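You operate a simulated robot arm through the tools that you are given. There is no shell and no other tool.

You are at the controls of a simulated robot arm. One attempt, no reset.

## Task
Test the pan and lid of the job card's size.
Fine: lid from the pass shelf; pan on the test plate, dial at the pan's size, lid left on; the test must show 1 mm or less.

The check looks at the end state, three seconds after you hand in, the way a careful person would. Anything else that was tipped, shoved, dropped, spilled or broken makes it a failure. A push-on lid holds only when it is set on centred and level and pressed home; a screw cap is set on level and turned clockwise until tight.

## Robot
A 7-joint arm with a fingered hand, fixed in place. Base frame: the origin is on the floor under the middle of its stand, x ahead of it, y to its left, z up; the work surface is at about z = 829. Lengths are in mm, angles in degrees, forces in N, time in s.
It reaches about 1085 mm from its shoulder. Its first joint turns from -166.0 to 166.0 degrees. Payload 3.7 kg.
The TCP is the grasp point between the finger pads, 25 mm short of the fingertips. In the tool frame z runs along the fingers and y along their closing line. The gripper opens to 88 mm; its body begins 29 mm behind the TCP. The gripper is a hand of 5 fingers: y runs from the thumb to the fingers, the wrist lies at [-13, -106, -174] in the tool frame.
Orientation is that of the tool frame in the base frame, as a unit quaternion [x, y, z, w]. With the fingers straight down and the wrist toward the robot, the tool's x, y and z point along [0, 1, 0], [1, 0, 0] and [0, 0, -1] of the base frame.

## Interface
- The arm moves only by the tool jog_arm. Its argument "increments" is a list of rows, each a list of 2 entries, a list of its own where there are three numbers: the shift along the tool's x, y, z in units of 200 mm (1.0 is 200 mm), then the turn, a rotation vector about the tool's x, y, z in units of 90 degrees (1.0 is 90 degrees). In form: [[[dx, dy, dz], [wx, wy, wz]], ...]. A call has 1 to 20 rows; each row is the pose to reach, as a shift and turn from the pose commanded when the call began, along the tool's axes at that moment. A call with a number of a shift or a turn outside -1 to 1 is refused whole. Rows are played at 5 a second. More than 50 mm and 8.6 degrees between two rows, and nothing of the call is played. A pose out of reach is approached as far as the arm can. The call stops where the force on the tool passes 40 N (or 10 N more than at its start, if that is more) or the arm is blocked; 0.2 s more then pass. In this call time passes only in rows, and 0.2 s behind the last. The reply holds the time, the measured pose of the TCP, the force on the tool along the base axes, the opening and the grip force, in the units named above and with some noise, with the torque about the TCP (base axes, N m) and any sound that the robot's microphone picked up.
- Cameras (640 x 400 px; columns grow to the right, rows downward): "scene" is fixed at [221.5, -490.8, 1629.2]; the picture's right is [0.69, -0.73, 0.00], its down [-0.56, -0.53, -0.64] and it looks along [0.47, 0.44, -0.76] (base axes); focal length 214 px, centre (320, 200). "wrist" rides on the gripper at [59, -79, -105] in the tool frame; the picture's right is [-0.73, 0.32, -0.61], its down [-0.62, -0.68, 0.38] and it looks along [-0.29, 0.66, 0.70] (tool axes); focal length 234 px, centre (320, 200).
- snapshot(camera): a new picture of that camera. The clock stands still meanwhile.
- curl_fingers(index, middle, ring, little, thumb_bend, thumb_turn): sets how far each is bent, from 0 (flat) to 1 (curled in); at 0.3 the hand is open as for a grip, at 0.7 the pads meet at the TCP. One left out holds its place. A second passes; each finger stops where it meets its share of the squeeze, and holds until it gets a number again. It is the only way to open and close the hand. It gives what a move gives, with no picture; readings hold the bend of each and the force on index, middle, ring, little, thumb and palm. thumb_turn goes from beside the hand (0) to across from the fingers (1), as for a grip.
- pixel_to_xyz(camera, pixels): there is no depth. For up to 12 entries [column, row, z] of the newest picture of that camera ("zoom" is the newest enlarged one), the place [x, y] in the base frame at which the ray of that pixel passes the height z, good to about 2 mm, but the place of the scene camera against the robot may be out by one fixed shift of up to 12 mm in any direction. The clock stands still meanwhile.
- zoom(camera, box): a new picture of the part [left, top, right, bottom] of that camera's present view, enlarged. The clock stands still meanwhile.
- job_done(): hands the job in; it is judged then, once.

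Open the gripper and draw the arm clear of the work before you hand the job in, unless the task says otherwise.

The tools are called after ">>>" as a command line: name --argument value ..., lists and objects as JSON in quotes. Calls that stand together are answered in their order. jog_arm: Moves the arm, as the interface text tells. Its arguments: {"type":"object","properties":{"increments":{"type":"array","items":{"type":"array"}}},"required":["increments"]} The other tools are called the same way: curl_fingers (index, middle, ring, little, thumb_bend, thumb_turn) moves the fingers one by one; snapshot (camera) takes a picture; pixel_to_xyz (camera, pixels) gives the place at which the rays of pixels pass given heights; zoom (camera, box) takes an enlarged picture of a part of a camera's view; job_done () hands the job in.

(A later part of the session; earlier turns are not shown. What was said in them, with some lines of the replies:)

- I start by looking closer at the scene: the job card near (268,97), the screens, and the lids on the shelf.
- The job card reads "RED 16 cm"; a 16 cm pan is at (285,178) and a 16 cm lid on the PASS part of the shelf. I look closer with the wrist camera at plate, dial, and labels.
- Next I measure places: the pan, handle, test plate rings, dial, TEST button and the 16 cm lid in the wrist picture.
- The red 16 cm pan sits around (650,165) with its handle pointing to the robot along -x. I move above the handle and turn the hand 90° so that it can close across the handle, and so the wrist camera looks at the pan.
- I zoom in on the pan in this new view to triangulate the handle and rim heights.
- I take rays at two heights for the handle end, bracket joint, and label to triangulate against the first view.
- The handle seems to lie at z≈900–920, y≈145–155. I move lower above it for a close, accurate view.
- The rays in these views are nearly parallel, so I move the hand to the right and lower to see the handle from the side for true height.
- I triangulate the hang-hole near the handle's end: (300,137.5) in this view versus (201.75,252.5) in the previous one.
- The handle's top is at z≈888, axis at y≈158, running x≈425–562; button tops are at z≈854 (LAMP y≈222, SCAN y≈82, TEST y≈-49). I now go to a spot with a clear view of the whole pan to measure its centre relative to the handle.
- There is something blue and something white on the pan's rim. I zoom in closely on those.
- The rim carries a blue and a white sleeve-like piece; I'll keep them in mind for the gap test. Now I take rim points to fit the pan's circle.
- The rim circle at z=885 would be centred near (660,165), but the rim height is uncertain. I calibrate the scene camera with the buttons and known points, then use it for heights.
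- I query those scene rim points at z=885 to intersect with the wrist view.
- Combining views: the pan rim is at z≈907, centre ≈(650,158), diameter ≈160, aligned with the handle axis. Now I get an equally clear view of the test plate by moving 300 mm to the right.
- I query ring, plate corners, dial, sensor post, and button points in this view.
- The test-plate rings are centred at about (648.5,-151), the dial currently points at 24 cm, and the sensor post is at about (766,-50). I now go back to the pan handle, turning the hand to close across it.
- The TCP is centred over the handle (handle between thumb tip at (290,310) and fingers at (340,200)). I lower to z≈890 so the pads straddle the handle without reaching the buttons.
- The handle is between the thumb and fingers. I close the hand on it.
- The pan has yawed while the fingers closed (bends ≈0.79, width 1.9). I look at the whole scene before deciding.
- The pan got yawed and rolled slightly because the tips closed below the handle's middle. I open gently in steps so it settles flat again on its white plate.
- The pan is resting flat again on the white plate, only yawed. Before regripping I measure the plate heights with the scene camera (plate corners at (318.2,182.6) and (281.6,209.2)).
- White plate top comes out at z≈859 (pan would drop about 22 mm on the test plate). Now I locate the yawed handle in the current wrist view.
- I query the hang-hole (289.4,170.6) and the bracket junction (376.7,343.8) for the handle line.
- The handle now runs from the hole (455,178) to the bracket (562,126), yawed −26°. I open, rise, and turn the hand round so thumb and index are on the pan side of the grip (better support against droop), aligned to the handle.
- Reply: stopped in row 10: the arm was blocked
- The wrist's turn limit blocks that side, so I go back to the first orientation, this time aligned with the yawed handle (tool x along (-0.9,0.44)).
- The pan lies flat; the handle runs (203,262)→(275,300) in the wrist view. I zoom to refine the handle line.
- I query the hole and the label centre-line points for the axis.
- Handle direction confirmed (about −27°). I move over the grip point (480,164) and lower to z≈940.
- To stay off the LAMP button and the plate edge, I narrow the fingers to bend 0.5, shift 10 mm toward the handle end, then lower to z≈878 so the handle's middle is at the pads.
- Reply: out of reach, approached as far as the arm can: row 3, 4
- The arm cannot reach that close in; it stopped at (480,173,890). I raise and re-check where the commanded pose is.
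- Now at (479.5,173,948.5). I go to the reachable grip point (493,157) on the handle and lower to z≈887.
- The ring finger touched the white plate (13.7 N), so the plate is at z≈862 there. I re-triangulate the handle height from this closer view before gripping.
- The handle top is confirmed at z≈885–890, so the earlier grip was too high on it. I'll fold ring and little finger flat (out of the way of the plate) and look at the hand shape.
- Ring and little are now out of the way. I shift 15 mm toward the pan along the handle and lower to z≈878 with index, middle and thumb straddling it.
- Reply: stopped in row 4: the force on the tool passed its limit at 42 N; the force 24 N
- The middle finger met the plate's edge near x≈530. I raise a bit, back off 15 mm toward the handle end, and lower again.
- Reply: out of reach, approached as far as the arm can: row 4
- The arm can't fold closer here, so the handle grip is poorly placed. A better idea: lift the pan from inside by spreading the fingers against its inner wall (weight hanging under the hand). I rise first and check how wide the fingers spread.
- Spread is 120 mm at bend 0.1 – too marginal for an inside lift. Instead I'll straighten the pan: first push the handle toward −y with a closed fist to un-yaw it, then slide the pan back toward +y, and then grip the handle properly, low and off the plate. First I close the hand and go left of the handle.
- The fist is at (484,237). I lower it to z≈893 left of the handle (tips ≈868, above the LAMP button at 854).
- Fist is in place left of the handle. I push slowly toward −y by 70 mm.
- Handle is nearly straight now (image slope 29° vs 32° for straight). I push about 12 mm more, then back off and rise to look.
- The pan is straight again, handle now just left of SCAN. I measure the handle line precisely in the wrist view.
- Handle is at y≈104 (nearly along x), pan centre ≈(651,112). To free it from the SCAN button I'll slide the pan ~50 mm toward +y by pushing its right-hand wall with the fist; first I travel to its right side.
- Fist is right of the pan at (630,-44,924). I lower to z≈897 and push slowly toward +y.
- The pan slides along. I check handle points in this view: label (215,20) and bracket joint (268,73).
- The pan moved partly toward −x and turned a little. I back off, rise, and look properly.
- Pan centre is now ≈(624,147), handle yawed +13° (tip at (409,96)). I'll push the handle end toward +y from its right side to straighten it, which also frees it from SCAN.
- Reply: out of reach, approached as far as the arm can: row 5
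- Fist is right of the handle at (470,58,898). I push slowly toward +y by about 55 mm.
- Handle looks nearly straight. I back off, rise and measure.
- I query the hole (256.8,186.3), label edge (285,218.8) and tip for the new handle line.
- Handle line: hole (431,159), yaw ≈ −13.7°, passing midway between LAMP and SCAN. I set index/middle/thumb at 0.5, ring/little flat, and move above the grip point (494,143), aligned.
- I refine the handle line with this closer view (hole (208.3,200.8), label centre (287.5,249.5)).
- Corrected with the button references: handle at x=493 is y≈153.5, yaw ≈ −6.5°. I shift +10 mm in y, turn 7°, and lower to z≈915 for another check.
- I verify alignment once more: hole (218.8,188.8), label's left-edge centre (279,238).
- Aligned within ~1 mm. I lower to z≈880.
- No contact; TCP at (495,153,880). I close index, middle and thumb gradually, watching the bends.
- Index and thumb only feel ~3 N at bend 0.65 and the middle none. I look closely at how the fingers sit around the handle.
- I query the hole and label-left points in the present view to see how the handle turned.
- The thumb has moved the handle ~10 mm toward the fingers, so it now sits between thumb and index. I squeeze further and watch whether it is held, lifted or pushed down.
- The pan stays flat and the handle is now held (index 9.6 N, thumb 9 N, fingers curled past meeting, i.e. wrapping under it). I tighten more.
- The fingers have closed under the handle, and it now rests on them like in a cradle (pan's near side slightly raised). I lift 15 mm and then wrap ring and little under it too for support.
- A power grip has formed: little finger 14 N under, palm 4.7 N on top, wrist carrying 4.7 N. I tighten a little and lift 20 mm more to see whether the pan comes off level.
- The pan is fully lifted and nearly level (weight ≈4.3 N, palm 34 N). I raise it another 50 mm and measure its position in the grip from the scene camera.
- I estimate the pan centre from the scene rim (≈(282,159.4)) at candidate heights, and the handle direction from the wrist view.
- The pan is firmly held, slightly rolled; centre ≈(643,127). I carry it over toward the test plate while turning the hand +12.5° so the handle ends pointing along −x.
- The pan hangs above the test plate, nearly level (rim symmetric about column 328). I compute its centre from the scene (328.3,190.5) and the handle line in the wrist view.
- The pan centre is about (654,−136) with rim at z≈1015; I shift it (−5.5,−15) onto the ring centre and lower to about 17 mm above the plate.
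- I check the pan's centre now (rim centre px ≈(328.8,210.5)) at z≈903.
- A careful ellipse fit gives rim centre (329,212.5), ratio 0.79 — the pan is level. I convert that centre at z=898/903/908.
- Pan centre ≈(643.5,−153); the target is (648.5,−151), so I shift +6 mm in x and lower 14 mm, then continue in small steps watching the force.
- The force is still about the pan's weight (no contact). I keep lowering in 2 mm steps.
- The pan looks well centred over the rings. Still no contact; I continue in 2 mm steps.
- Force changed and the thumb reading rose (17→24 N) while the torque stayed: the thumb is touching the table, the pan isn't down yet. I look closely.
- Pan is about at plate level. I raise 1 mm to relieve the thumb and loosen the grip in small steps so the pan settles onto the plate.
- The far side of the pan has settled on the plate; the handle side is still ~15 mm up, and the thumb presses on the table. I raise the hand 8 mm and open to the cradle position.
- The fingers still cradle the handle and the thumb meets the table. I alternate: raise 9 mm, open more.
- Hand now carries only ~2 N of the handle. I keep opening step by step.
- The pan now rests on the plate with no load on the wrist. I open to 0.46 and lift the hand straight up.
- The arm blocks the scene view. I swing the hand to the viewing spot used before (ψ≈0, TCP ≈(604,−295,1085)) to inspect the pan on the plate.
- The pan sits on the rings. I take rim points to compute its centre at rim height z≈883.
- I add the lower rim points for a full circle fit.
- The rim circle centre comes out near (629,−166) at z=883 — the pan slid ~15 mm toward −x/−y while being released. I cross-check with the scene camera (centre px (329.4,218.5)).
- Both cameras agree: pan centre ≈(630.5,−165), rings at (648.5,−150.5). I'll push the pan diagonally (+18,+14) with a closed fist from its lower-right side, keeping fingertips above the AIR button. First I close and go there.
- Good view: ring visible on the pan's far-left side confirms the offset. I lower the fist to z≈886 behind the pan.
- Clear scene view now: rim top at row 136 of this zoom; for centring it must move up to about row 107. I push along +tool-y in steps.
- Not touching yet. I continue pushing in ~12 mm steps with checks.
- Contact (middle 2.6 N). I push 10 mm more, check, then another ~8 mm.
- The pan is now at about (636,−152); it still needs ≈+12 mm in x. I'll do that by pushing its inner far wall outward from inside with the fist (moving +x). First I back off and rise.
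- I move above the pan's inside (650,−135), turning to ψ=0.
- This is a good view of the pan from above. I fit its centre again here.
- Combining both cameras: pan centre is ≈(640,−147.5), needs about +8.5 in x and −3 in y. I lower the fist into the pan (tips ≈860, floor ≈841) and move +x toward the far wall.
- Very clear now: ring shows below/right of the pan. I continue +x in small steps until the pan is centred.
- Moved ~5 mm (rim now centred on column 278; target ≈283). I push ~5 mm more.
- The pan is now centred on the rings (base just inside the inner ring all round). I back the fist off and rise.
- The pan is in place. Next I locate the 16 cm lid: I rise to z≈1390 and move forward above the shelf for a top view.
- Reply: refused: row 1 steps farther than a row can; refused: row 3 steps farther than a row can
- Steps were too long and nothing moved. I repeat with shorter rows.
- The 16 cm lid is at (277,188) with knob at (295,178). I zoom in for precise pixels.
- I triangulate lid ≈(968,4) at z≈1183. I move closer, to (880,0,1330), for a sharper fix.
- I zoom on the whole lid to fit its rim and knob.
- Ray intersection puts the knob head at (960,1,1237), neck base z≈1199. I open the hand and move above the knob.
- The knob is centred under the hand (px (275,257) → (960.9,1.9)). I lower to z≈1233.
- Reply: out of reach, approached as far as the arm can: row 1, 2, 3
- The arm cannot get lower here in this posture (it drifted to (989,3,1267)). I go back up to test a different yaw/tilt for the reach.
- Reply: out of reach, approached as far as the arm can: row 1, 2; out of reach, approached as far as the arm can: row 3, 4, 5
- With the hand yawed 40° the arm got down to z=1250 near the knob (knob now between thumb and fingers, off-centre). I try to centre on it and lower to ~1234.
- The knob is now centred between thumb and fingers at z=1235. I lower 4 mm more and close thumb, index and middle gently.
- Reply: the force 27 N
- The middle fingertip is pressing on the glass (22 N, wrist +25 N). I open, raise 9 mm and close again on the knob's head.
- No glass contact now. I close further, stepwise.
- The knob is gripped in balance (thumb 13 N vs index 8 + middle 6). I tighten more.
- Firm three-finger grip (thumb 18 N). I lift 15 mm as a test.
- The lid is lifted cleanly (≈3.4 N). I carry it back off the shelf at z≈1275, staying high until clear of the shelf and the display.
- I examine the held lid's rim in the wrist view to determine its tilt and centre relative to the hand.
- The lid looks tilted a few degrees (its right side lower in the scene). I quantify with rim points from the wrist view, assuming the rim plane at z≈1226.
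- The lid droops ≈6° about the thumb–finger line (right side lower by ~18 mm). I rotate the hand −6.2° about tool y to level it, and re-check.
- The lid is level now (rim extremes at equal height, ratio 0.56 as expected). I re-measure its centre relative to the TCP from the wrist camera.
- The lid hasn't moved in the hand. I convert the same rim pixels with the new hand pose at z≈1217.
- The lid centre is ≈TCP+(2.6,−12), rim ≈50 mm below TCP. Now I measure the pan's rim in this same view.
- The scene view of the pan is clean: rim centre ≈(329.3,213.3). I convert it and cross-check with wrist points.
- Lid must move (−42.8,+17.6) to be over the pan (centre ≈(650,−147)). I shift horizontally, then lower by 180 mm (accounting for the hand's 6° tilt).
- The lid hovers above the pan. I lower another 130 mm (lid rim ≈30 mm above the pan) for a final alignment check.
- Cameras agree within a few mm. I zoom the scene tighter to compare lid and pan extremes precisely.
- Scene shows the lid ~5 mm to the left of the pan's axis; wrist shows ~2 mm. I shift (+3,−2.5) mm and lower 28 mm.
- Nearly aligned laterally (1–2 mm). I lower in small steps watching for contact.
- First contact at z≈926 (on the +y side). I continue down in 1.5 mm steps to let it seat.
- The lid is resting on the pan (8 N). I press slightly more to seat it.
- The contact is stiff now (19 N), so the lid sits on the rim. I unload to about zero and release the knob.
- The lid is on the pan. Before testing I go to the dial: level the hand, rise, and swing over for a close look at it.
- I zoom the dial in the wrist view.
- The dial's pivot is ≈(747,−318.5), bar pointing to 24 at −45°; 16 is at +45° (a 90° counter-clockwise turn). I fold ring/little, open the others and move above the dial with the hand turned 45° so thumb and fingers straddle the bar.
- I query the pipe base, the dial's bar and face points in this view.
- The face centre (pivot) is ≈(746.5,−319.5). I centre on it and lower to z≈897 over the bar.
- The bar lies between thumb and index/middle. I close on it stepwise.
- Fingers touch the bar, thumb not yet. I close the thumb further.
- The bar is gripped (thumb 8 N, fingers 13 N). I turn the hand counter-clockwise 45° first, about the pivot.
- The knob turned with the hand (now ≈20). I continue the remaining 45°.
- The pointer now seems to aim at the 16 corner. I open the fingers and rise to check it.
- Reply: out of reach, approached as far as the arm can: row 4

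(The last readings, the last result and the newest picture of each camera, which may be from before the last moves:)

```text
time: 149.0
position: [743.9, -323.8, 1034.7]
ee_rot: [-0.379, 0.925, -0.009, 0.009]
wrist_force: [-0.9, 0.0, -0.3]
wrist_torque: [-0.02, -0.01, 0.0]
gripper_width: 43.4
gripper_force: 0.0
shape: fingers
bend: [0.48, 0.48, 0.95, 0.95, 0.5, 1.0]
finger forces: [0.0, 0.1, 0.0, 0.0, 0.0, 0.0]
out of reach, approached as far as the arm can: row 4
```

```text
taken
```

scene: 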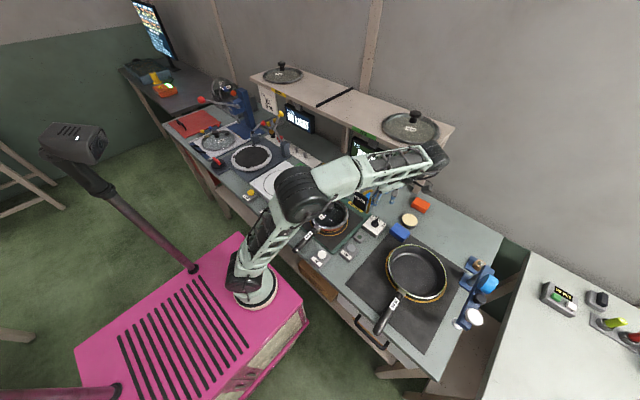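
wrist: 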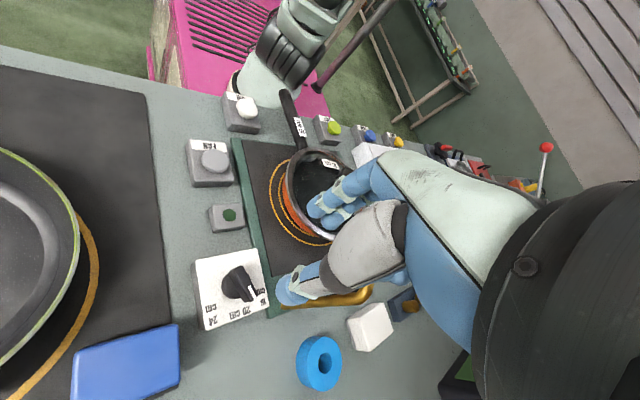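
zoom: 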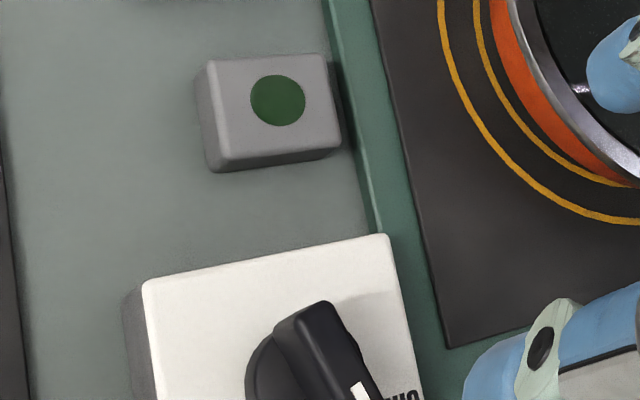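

I zoom on the dial and on the lid in this view.

>>> zoom --camera "scene" --box '[350, 205, 398, 235]'

>>> zoom --camera "wrist" --box '[185, 245, 281, 335]'

>>> zoom --camera "scene" --box '[296, 185, 360, 225]'

>>> zoom --camera "wrist" --box '[250, 130, 378, 250]'

```text
13.33 times, centred on (374, 220) of scene
```

zoom: 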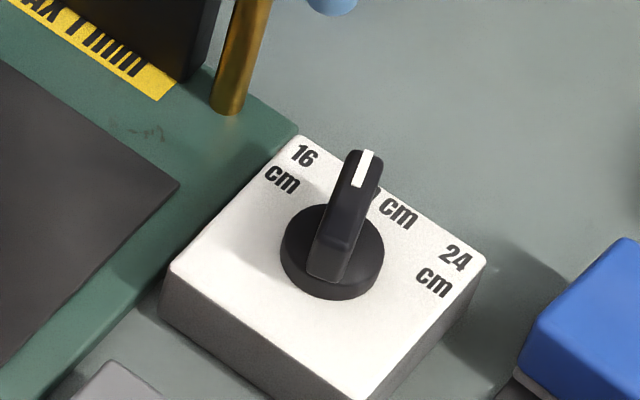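

```text
4.44 times, centred on (233, 290) of wrist
```

zoom: 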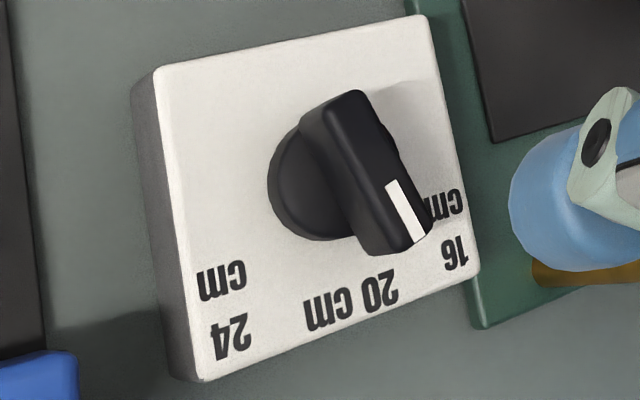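

```text
10.00 times, centred on (328, 205) of scene
```

zoom: 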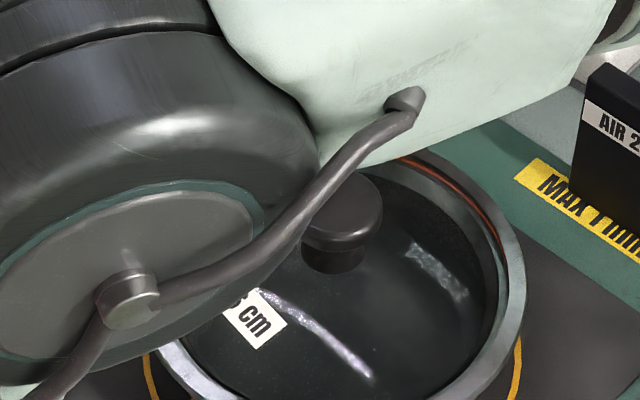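

```text
3.33 times, centred on (314, 190) of wrist
```

zoom: 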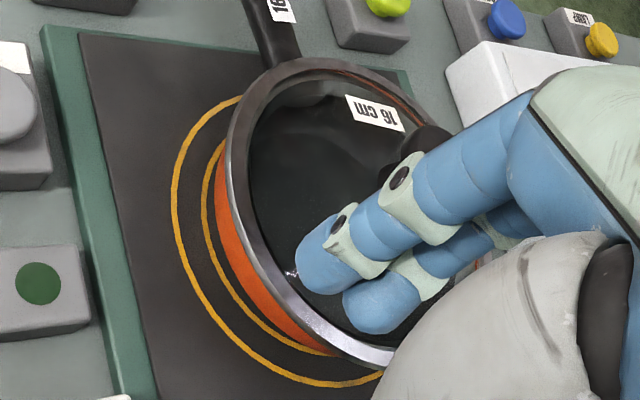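

The pointer only reached about +18° (between 16 and 20) because the bar slipped in the grip. I'll push the bar the remaining ~28° with a closed finger side; first I close the fist and swing round to ψ≈30 on the bar's right side.

>>> curl_fingers --index 0.72 --middle 0.72 --ring 0.95 --little 0.95 --thumb_bend 0.7

>>> jog_arm --increments '[[[-0.0015, -0.018, 0.016], [0, 0, 0.09]], [[-0.003, -0.037, 0.032], [0, 0, 0.18]], [[-0.0045, -0.055, 0.048], [0, 0, 0.27]], [[-0.006, -0.073, 0.064], [0, 0, 0.36]], [[-0.0075, -0.092, 0.08], [0, 0, 0.45]], [[-0.009, -0.11, 0.095], [0, 0, 0.54]], [[-0.01, -0.128, 0.111], [0, 0, 0.63]], [[-0.012, -0.147, 0.127], [0, 0, 0.72]], [[-0.013, -0.165, 0.143], [0, 0, 0.81]], [[-0.015, -0.183, 0.159], [0, 0, 0.9]], [[-0.016, -0.2017, 0.175], [0, 0, 0.99]]]'

>>> jog_arm --increments '[[[0, 0, 0], [0, 0, 0.085]], [[0, 0, 0], [0, 0, 0.17]]]'

>>> snapshot --camera "wrist"

>>> zoom --camera "scene" --box '[340, 195, 420, 245]'

```text
time: 150.0
position: [743.2, -322.7, 1032.6]
ee_rot: [-0.381, 0.925, -0.008, 0.009]
wrist_force: [0.1, 0.4, 0.0]
wrist_torque: [-0.04, -0.01, -0.01]
gripper_width: 0.0
gripper_force: 0.1
shape: fingers
bend: [0.72, 0.72, 0.95, 0.95, 0.7, 1.0]
finger forces: [0.0, 0.0, 0.1, 0.1, 0.0, 0.0]
```

```text
time: 152.4
position: [780.2, -346.0, 991.0]
ee_rot: [0.374, 0.927, 0.001, 0.006]
wrist_force: [0.7, -0.4, 0.0]
wrist_torque: [-0.02, 0.0, 0.02]
gripper_width: 0.0
gripper_force: 0.0
shape: fingers
bend: [0.72, 0.72, 0.95, 0.95, 0.7, 1.0]
finger forces: [0.0, 0.0, 0.1, 0.0, 0.1, 0.0]
```

```text
time: 153.0
position: [780.4, -345.9, 990.6]
ee_rot: [0.494, 0.869, 0.001, 0.006]
wrist_force: [0.0, 1.1, 0.0]
wrist_torque: [0.0, 0.0, 0.01]
gripper_width: 0.3
gripper_force: 0.1
shape: fingers
bend: [0.72, 0.72, 0.95, 0.95, 0.7, 1.0]
finger forces: [0.0, 0.0, 0.1, 0.0, 0.0, 0.0]
```

```text
taken
```

wrist: 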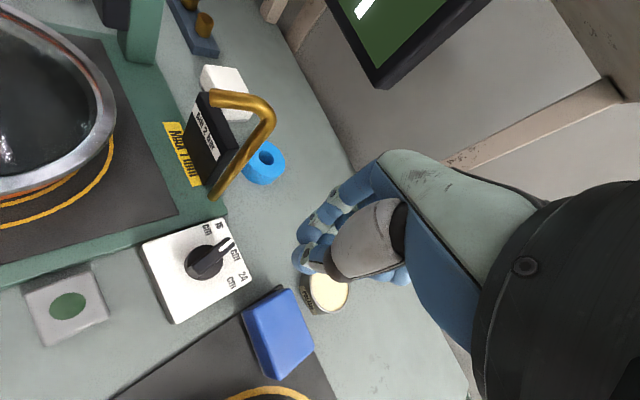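

```text
8.00 times, centred on (380, 220) of scene
```

zoom: 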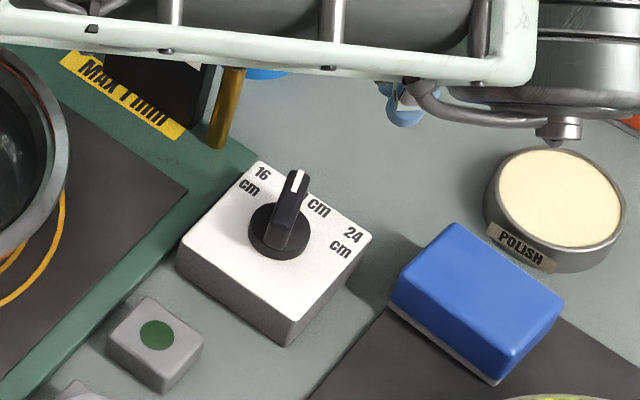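

I get precise dial geometry from this view.

>>> zoom --camera "wrist" --box '[150, 215, 262, 285]'

>>> pixel_to_xyz --camera "wrist" --pixels '[[221, 219, 860], [252, 286, 860], [177, 323, 860], [142, 243, 860], [203, 262, 868], [230, 240, 888], [192, 268, 888], [268, 335, 860], [326, 292, 860]]'

```text
5.71 times, centred on (206, 250) of wrist
```

zoom: 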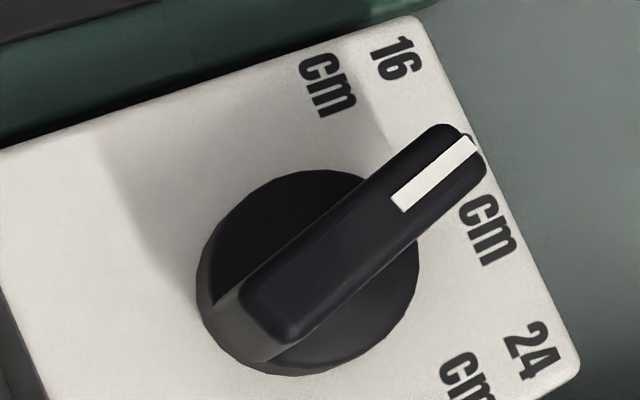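

```text
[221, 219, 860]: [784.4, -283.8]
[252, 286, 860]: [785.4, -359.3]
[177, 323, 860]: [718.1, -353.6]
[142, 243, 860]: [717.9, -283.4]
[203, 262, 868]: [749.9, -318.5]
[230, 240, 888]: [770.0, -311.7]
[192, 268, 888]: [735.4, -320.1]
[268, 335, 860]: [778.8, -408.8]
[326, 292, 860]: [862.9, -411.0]
```

Pivot ≈(750.5,−319.5), bar at ≈18°. I lower the fist to z≈896 on its right side.

>>> jog_arm --increments '[[[-0.0357, 0.0404, 0.15], [0, 0, 0]], [[-0.0357, 0.0404, 0.32], [0, 0, 0]], [[-0.0357, 0.0404, 0.473], [0, 0, 0]]]'

>>> snapshot --camera "wrist"

>>> zoom --camera "scene" --box '[340, 195, 420, 245]'

```text
time: 153.8
position: [792.3, -347.5, 896.4]
ee_rot: [0.493, 0.87, 0.003, 0.006]
wrist_force: [0.2, -0.2, 0.0]
wrist_torque: [0.02, 0.0, -0.03]
gripper_width: 0.2
gripper_force: 0.1
shape: fingers
bend: [0.72, 0.72, 0.95, 0.95, 0.7, 1.0]
finger forces: [0.0, 0.1, 0.0, 0.0, 0.0, 0.1]
```

```text
taken
```

wrist: 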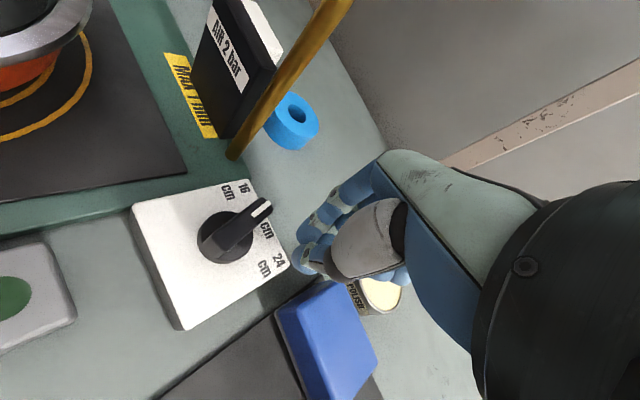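

```text
8.00 times, centred on (380, 220) of scene
```

zoom: 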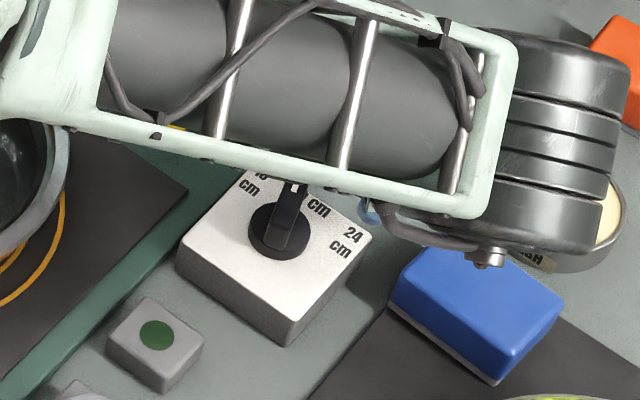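

Good monitoring view. I push along the hand's index side in small steps.

>>> jog_arm --increments '[[[0.03, 0, 0], [0, 0, 0]], [[0.06, 0, 0], [0, 0, 0]], [[0.09, 0, 0], [0, 0, 0]]]'

>>> zoom --camera "wrist" --box '[130, 160, 370, 310]'

>>> jog_arm --increments '[[[0.02, 0, 0], [0, 0, 0]], [[0.04, 0, 0], [0, 0, 0]]]'

>>> zoom --camera "wrist" --box '[130, 160, 370, 310]'

```text
time: 154.6
position: [783.1, -331.2, 896.4]
ee_rot: [0.493, 0.87, 0.001, 0.005]
wrist_force: [0.4, -0.4, -0.7]
wrist_torque: [0.02, -0.05, -0.03]
gripper_width: 0.1
gripper_force: 0.0
shape: fingers
bend: [0.72, 0.72, 0.95, 0.95, 0.7, 1.0]
finger forces: [0.0, 0.0, 0.1, 0.0, 0.0, 0.0]
```

```text
2.67 times, centred on (250, 235) of wrist
```

zoom: 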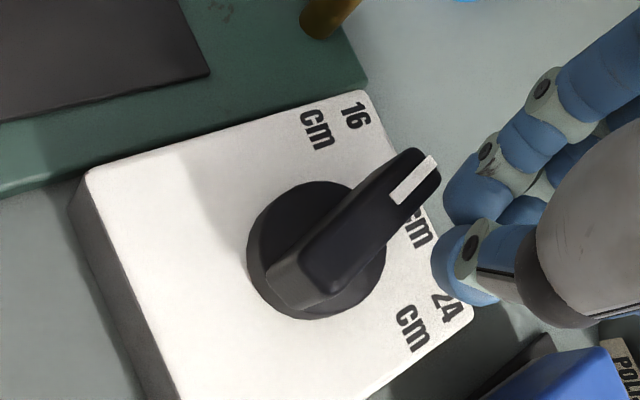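

```text
time: 155.2
position: [780.6, -324.3, 896.7]
ee_rot: [0.492, 0.87, 0.001, 0.005]
wrist_force: [0.1, -1.1, 0.2]
wrist_torque: [0.03, -0.05, -0.01]
gripper_width: 0.0
gripper_force: 0.7
shape: fingers
bend: [0.72, 0.72, 0.95, 0.95, 0.7, 1.0]
finger forces: [1.6, 0.0, 0.1, 0.0, 0.1, 0.0]
```

```text
2.67 times, centred on (250, 235) of wrist
```

zoom: 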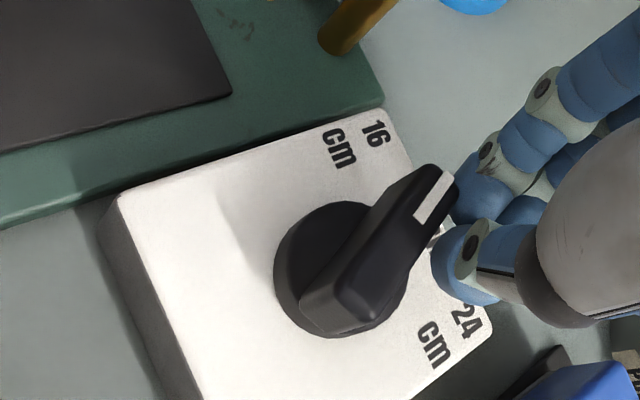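

The bar started to move. I continue in 5 mm steps.

>>> jog_arm --increments '[[[0.02, -0.004, 0], [0, 0, 0]], [[0.035, -0.008, 0], [0, 0, 0]]]'

>>> zoom --camera "wrist" --box '[130, 160, 370, 310]'

>>> jog_arm --increments '[[[0.015, -0.006, 0], [0, 0, 0]], [[0.03, -0.012, 0], [0, 0, 0]]]'

>>> zoom --camera "wrist" --box '[130, 160, 370, 310]'

```text
time: 155.8
position: [774.2, -319.6, 896.9]
ee_rot: [0.492, 0.87, 0.002, 0.006]
wrist_force: [1.0, -0.3, -1.2]
wrist_torque: [-0.01, -0.01, -0.02]
gripper_width: 0.0
gripper_force: 1.4
shape: fingers
bend: [0.72, 0.72, 0.95, 0.95, 0.7, 1.0]
finger forces: [1.4, 0.0, 0.0, 0.0, 0.4, 0.0]
```

```text
2.67 times, centred on (250, 235) of wrist
```

zoom: 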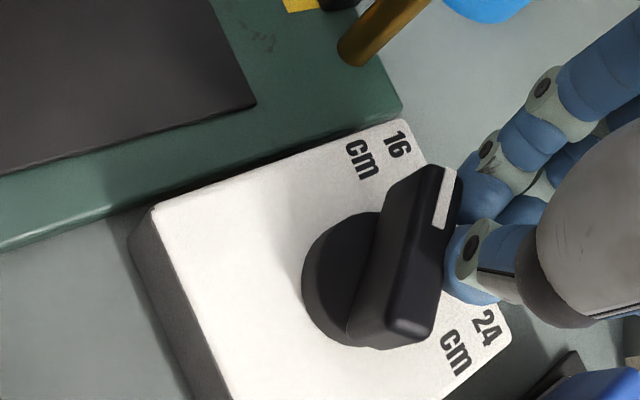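

```text
time: 156.4
position: [770.0, -316.2, 896.9]
ee_rot: [0.494, 0.869, 0.002, 0.005]
wrist_force: [9.1, -2.9, 2.4]
wrist_torque: [-0.03, -0.14, 0.05]
gripper_width: 0.0
gripper_force: 6.2
shape: fingers
bend: [0.72, 0.72, 0.95, 0.95, 0.71, 1.0]
finger forces: [1.8, 0.0, 0.0, 0.0, 9.9, 0.0]
```

```text
2.67 times, centred on (250, 235) of wrist
```

zoom: 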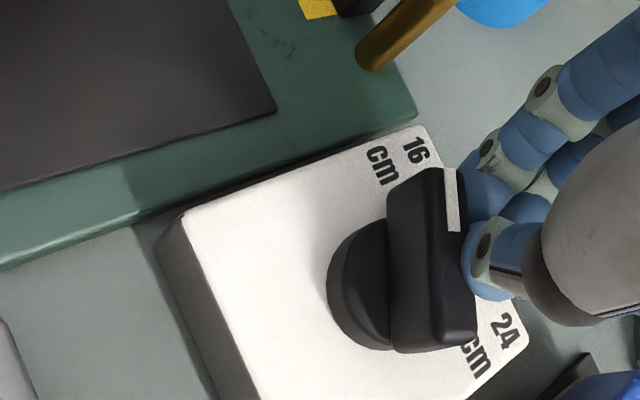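

The bar now looks turned slightly past 16. I back off and rise to check its angle.

>>> jog_arm --increments '[[[-0.06, 0.02, 0], [0, 0, 0]], [[-0.12, 0.05, -0.05], [0, 0, 0]], [[-0.12, 0.05, -0.25], [0, 0, 0]], [[-0.12, 0.05, -0.45], [0, 0, 0]]]'

>>> snapshot --camera "wrist"

>>> zoom --camera "wrist" --box '[150, 205, 278, 285]'

>>> zoom --camera "scene" --box '[350, 205, 398, 235]'

```text
time: 157.4
position: [788.1, -331.0, 986.6]
ee_rot: [0.493, 0.87, 0.001, 0.005]
wrist_force: [0.8, -0.5, -0.8]
wrist_torque: [-0.02, -0.05, 0.03]
gripper_width: 0.1
gripper_force: 0.1
shape: fingers
bend: [0.72, 0.72, 0.95, 0.95, 0.7, 1.0]
finger forces: [0.0, 0.1, 0.0, 0.0, 0.0, 0.0]
```

```text
taken
```

wrist: 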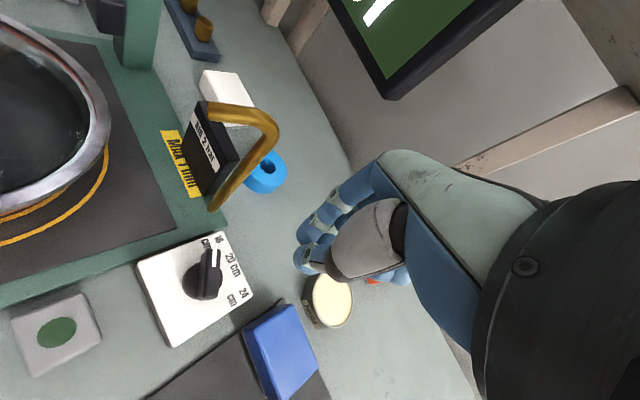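

```text
5.00 times, centred on (214, 245) of wrist
```

zoom: 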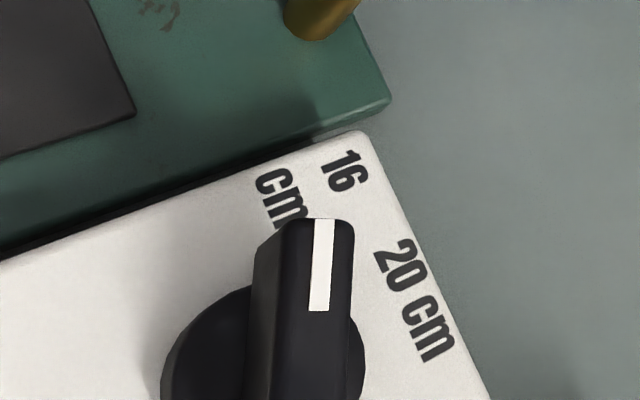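

```text
13.33 times, centred on (374, 220) of scene
```

zoom: 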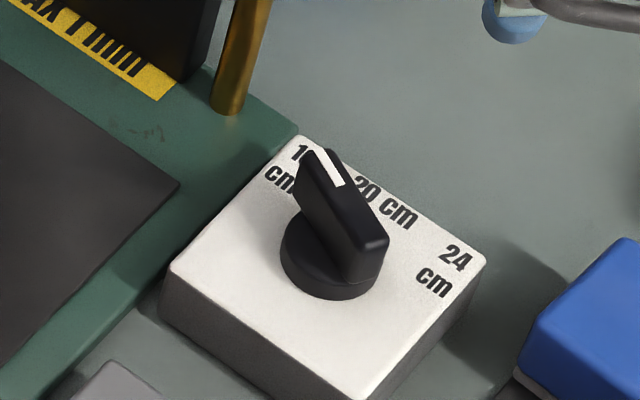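

I compute the bar's true direction from wrist pixels (tip (216,250), rear (204,296)) and the label centre.

>>> pixel_to_xyz --camera "wrist" --pixels '[[215, 250, 888], [204, 296, 888], [218, 241, 860], [206, 243, 860], [239, 262, 860], [243, 291, 860], [232, 298, 860], [203, 280, 868], [219, 232, 860], [252, 292, 860], [136, 264, 860], [176, 346, 860]]'

>>> zoom --camera "wrist" --box '[150, 225, 278, 305]'

```text
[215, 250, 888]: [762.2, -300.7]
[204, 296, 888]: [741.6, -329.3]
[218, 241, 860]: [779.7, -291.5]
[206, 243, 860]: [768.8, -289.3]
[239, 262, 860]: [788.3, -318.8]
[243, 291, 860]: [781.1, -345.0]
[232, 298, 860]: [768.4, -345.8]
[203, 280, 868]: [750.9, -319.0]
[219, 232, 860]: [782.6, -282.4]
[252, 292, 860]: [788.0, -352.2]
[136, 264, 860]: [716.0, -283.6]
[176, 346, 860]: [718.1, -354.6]
```

```text
5.00 times, centred on (214, 265) of wrist
```

zoom: 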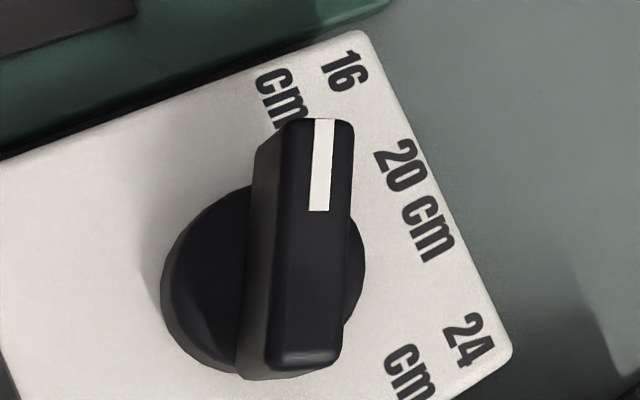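

The bar points at 54°, the 16 label is at 51° — the dial is on 16. Now I go to the TEST button at (497,−49.5), turning the hand to ψ=90 on the way, at a height above the lid.

>>> jog_arm --increments '[[[0.123, -0.035, -0.05], [0, 0, -0.082]], [[0.246, -0.071, -0.1], [0, 0, -0.164]], [[0.37, -0.106, -0.15], [0, 0, -0.246]], [[0.493, -0.141, -0.15], [0, 0, -0.328]], [[0.616, -0.176, -0.15], [0, 0, -0.41]], [[0.74, -0.212, -0.15], [0, 0, -0.492]], [[0.863, -0.247, -0.15], [0, 0, -0.574]], [[0.986, -0.2823, -0.15], [0, 0, -0.656]]]'

>>> jog_arm --increments '[[[0.141, 0.1415, 0], [0, 0, 0]], [[0.282, 0.283, 0], [0, 0, 0]], [[0.423, 0.4245, 0], [0, 0, 0]], [[0.564, 0.566, 0], [0, 0, 0]], [[0.705, 0.7075, 0], [0, 0, 0]]]'

>>> snapshot --camera "wrist"

>>> snapshot --camera "scene"

```text
time: 159.2
position: [639.2, -190.7, 1014.5]
ee_rot: [-0.001, 1.0, -0.001, 0.006]
wrist_force: [-0.7, -0.4, 0.8]
wrist_torque: [-0.01, 0.0, 0.04]
gripper_width: 0.1
gripper_force: 0.0
shape: fingers
bend: [0.72, 0.72, 0.95, 0.95, 0.7, 1.0]
finger forces: [0.0, 0.0, 0.0, 0.0, 0.0, 0.0]
```

```text
time: 160.4
position: [498.3, -47.5, 1011.8]
ee_rot: [0.0, 1.0, -0.002, 0.005]
wrist_force: [0.1, -0.3, -0.4]
wrist_torque: [0.01, 0.01, 0.04]
gripper_width: 0.2
gripper_force: 0.0
shape: fingers
bend: [0.72, 0.72, 0.95, 0.95, 0.7, 1.0]
finger forces: [0.1, 0.0, 0.0, 0.0, 0.0, 0.0]
```

```text
taken
```

wrist: 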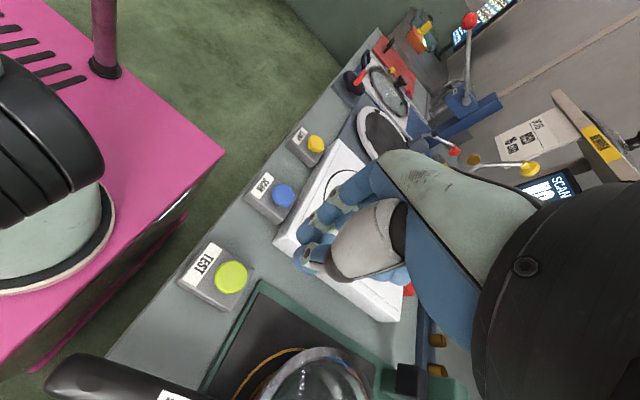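

```text
taken
```

scene: 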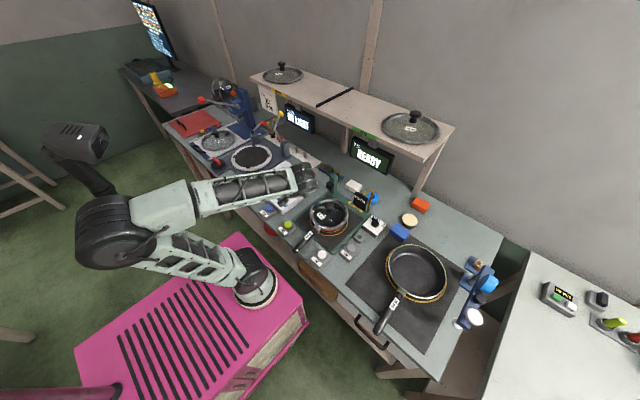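

I verify the TEST button's position and look at the lid seating in the scene.

>>> pixel_to_xyz --camera "wrist" --pixels '[[231, 277, 854], [283, 195, 854], [316, 144, 854]]'

>>> zoom --camera "scene" --box '[296, 190, 368, 235]'

>>> zoom --camera "scene" --box '[340, 130, 404, 170]'

```text
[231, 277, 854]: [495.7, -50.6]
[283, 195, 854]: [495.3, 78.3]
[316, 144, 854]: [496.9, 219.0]
```

```text
8.89 times, centred on (332, 212) of scene
```

zoom: 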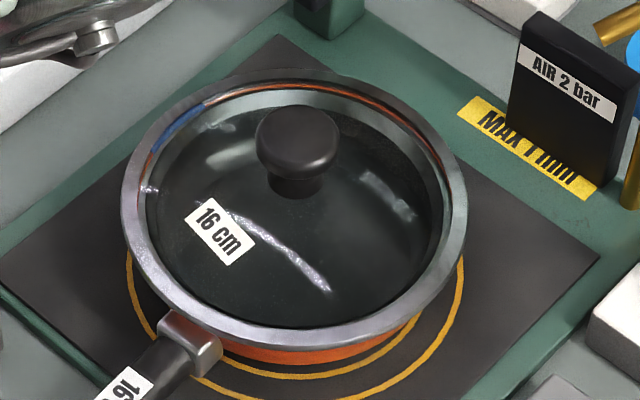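

```text
10.00 times, centred on (372, 150) of scene
```

zoom: 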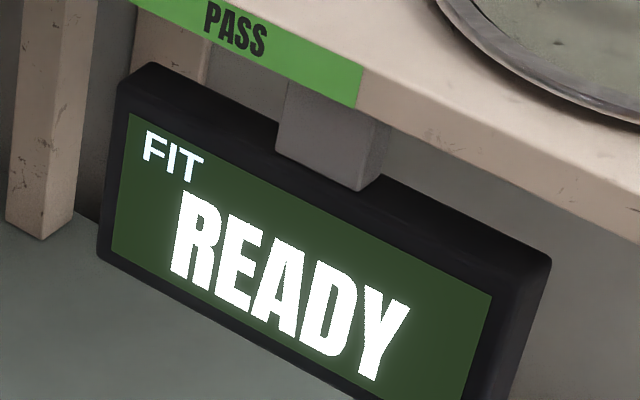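

READY is still shown. I align over TEST and lower the closed fingertips to just above it.

>>> jog_arm --increments '[[[0.01, -0.012, 0.15], [0, 0, 0]], [[0.01, -0.012, 0.35], [0, 0, 0]], [[0.01, -0.012, 0.5], [0, 0, 0]], [[0.01, -0.012, 0.6], [0, 0, 0]]]'

>>> snapshot --camera "wrist"

>>> zoom --camera "scene" --box '[256, 195, 320, 235]'

```text
time: 161.4
position: [498.9, -52.0, 892.2]
ee_rot: [0.0, 1.0, -0.002, 0.006]
wrist_force: [0.0, -0.6, 1.2]
wrist_torque: [0.01, 0.0, 0.0]
gripper_width: 0.0
gripper_force: 0.0
shape: fingers
bend: [0.72, 0.72, 0.95, 0.95, 0.7, 1.0]
finger forces: [0.1, 0.0, 0.0, 0.1, 0.0, 0.1]
```

```text
taken
```

wrist: 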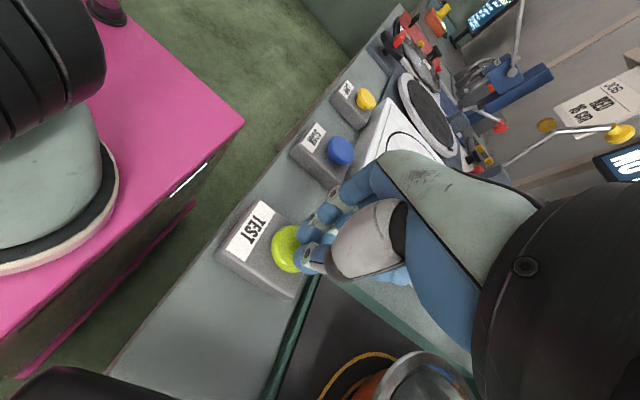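

```text
10.00 times, centred on (288, 215) of scene
```

zoom: 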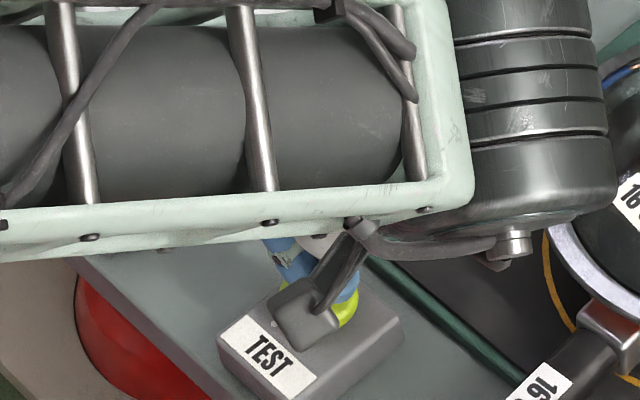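

I press down in small steps on TEST.

>>> jog_arm --increments '[[[0.005, 0.008, 0.025], [0, 0, 0]], [[0.005, 0.008, 0.05], [0, 0, 0]]]'

>>> jog_arm --increments '[[[0, 0, 0.01], [0, 0, 0]], [[0, 0, 0.02], [0, 0, 0]]]'

>>> jog_arm --increments '[[[0, 0, 0.01], [0, 0, 0]], [[0, 0, 0.02], [0, 0, 0]]]'

>>> zoom --camera "scene" --box '[340, 130, 404, 170]'

```text
time: 162.0
position: [497.0, -51.4, 882.3]
ee_rot: [0.0, 1.0, -0.002, 0.006]
wrist_force: [-0.3, -0.8, 1.6]
wrist_torque: [-0.05, -0.01, 0.01]
gripper_width: 0.2
gripper_force: 0.7
shape: fingers
bend: [0.72, 0.72, 0.95, 0.95, 0.7, 1.0]
finger forces: [0.1, 0.1, 0.1, 0.0, 1.9, 0.1]
```

```text
time: 162.6
position: [496.9, -49.6, 878.7]
ee_rot: [0.0, 1.0, -0.002, 0.006]
wrist_force: [1.3, -1.9, 8.0]
wrist_torque: [-0.11, -0.02, -0.02]
gripper_width: 0.1
gripper_force: 4.5
shape: fingers
bend: [0.72, 0.72, 0.95, 0.95, 0.7, 1.0]
finger forces: [0.0, 0.0, 0.1, 0.0, 9.0, 0.0]
heard: click
```

```text
time: 163.2
position: [496.4, -49.8, 874.1]
ee_rot: [0.002, 1.0, -0.002, 0.006]
wrist_force: [-0.7, -5.3, 32.3]
wrist_torque: [-0.47, 0.01, -0.02]
gripper_width: 0.1
gripper_force: 15.6
shape: fingers
bend: [0.72, 0.72, 0.95, 0.95, 0.7, 1.0]
finger forces: [0.0, 0.0, 0.0, 0.0, 32.1, 0.1]
```

```text
10.00 times, centred on (372, 150) of scene
```

zoom: 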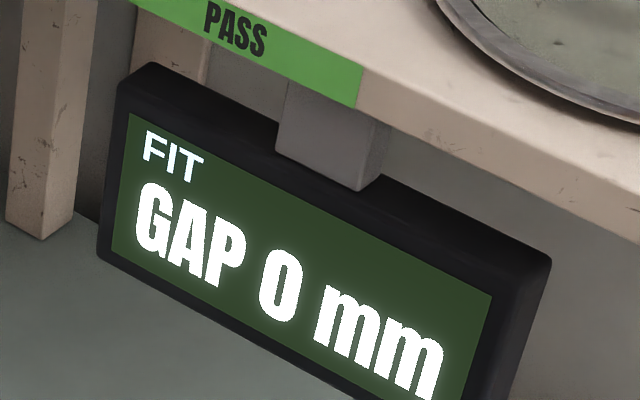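

A click was heard and the display reads "GAP 0 mm". I lift off the button straight up.

>>> jog_arm --increments '[[[0, 0, -0.05], [0, 0, 0]], [[0, 0, -0.2], [0, 0, 0]], [[0, 0, -0.4], [0, 0, 0]], [[0, 0, -0.6], [0, 0, 0]], [[0, 0, -0.8], [0, 0, 0]], [[0, 0, -1.0], [0, 0, 0]]]'

>>> snapshot --camera "scene"

>>> zoom --camera "scene" --box '[296, 130, 408, 235]'

>>> snapshot --camera "wrist"

```text
time: 164.6
position: [493.1, -48.6, 1075.7]
ee_rot: [0.0, 1.0, -0.002, 0.005]
wrist_force: [0.1, -0.9, 0.8]
wrist_torque: [-0.03, 0.0, 0.02]
gripper_width: 0.0
gripper_force: 0.1
shape: fingers
bend: [0.72, 0.72, 0.95, 0.95, 0.7, 1.0]
finger forces: [0.0, 0.1, 0.0, 0.0, 0.0, 0.0]
```

```text
taken
```

scene: 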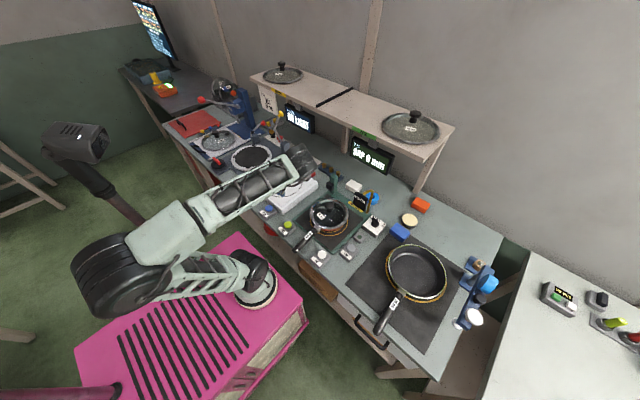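

```text
3.81 times, centred on (352, 182) of scene
```

zoom: 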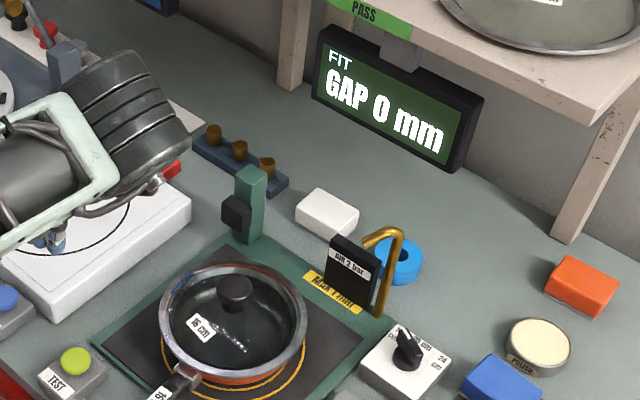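

```text
taken
```

wrist: 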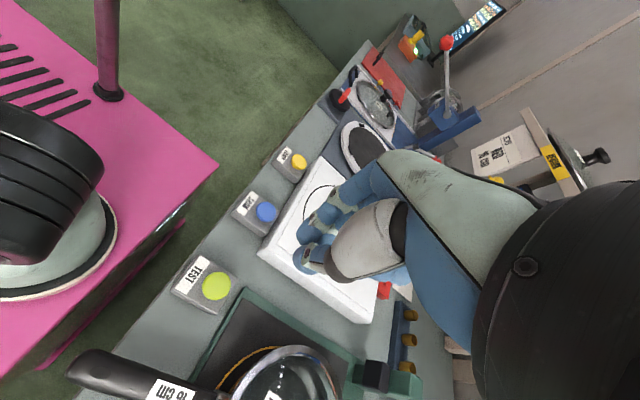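

Display still shows "GAP 0 mm", dial on 16, lid on. I open the hand and draw the arm up and clear.

>>> curl_fingers --index 0.3 --middle 0.3 --ring 0.3 --little 0.3 --thumb_bend 0.3

>>> jog_arm --increments '[[[0, 0.05, -0.2], [0, 0, 0]], [[0, 0.1, -0.4], [0, 0, 0]], [[0, 0.15, -0.6], [0, 0, 0]], [[0, 0.2, -0.8], [0, 0, 0]], [[0, 0.25, -1.0], [0, 0, 0]]]'

>>> jog_arm --increments '[[[0, 0.15, -0.15], [0, 0, 0]], [[0, 0.3, -0.3], [0, 0, 0]], [[0, 0.45, -0.4], [0, 0, 0]], [[0, 0.6, -0.4], [0, 0, 0]]]'

>>> snapshot --camera "scene"

>>> zoom --camera "scene" --box '[240, 150, 400, 250]'

>>> zoom --camera "scene" --box '[300, 180, 396, 240]'

```text
time: 165.6
position: [494.1, -48.5, 1074.7]
ee_rot: [-0.001, 1.0, -0.001, 0.005]
wrist_force: [-0.8, 0.6, 0.3]
wrist_torque: [0.0, -0.01, -0.01]
gripper_width: 84.7
gripper_force: 0.0
shape: fingers
bend: [0.3, 0.3, 0.3, 0.3, 0.3, 0.98]
finger forces: [0.1, 0.0, 0.0, 0.0, 0.1, 0.0]
```

```text
time: 166.8
position: [493.0, 1.4, 1273.6]
ee_rot: [0.0, 1.0, -0.002, 0.006]
wrist_force: [-0.7, 1.1, 0.1]
wrist_torque: [-0.03, 0.0, 0.02]
gripper_width: 84.5
gripper_force: 0.0
shape: fingers
bend: [0.3, 0.3, 0.3, 0.3, 0.3, 0.98]
finger forces: [0.1, 0.0, 0.0, 0.0, 0.0, 0.0]
```

```text
time: 167.8
position: [490.2, 120.6, 1355.6]
ee_rot: [0.001, 1.0, -0.001, 0.006]
wrist_force: [0.3, -0.6, 0.0]
wrist_torque: [-0.01, 0.02, 0.04]
gripper_width: 84.2
gripper_force: 0.0
shape: fingers
bend: [0.3, 0.3, 0.3, 0.3, 0.3, 0.98]
finger forces: [0.0, 0.0, 0.1, 0.1, 0.1, 0.0]
```

```text
taken
```

scene: 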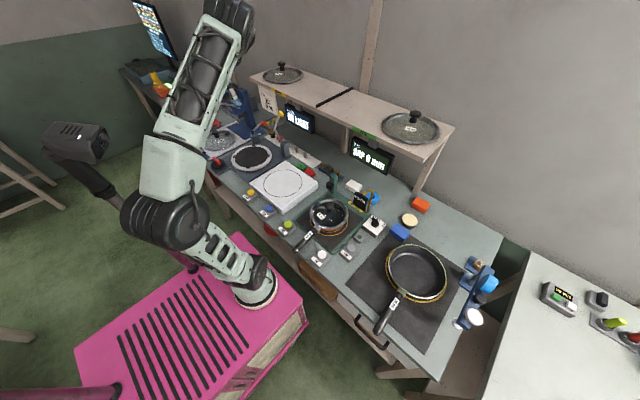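

```text
4.00 times, centred on (320, 200) of scene
```

zoom: 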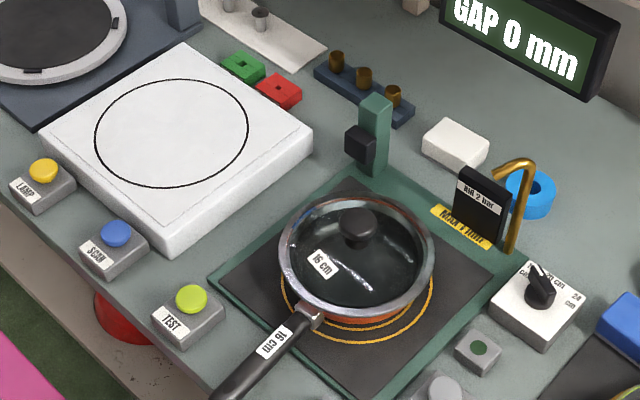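

```text
6.67 times, centred on (348, 210) of scene
```

zoom: 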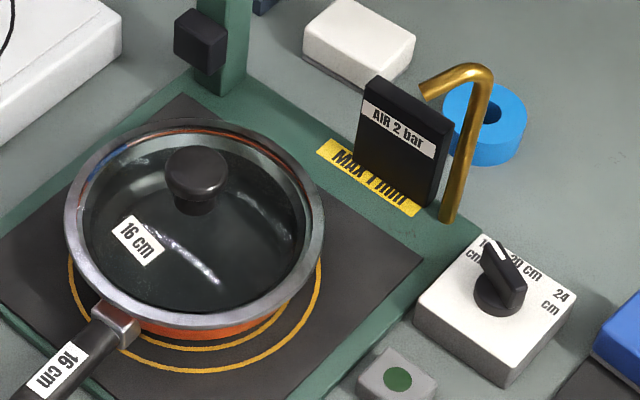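

Final check: the pan (16 cm, red) is on the test plate with the 16 cm PASS lid on. The dial points at 16, the display shows "GAP 0 mm", and nothing else has moved. The hand is open and clear, so I hand in.

>>> job_done

```text
The job is handed in.
```

The job is handed in: the test shows **GAP 0 mm**, within the 1 mm limit.

- **Pan:** the red 16 cm pan from the job card sits centred on the test plate's rings.
- **Lid:** the 16 cm lid came from the PASS part of the shelf. It is on the pan and was left on.
- **Dial:** it points at 16. I measured the bar at about 54° and the label at about 51°. It slipped in my grip on the first turn, so I pushed it the rest of the way.
- **Test:** I pressed TEST once and heard a click. The reading was still on the display at my last look.

The first grips on the pan's handle failed and turned the pan on its white plate. I straightened it there by pushing before lifting it. It slid about 23 mm when I set it down, so I pushed it back onto the rings. In the last picture nothing else looked moved or tipped.

The rim of this pan carries a blue and a white piece. I left both in place, and the test read 0 mm with them on.
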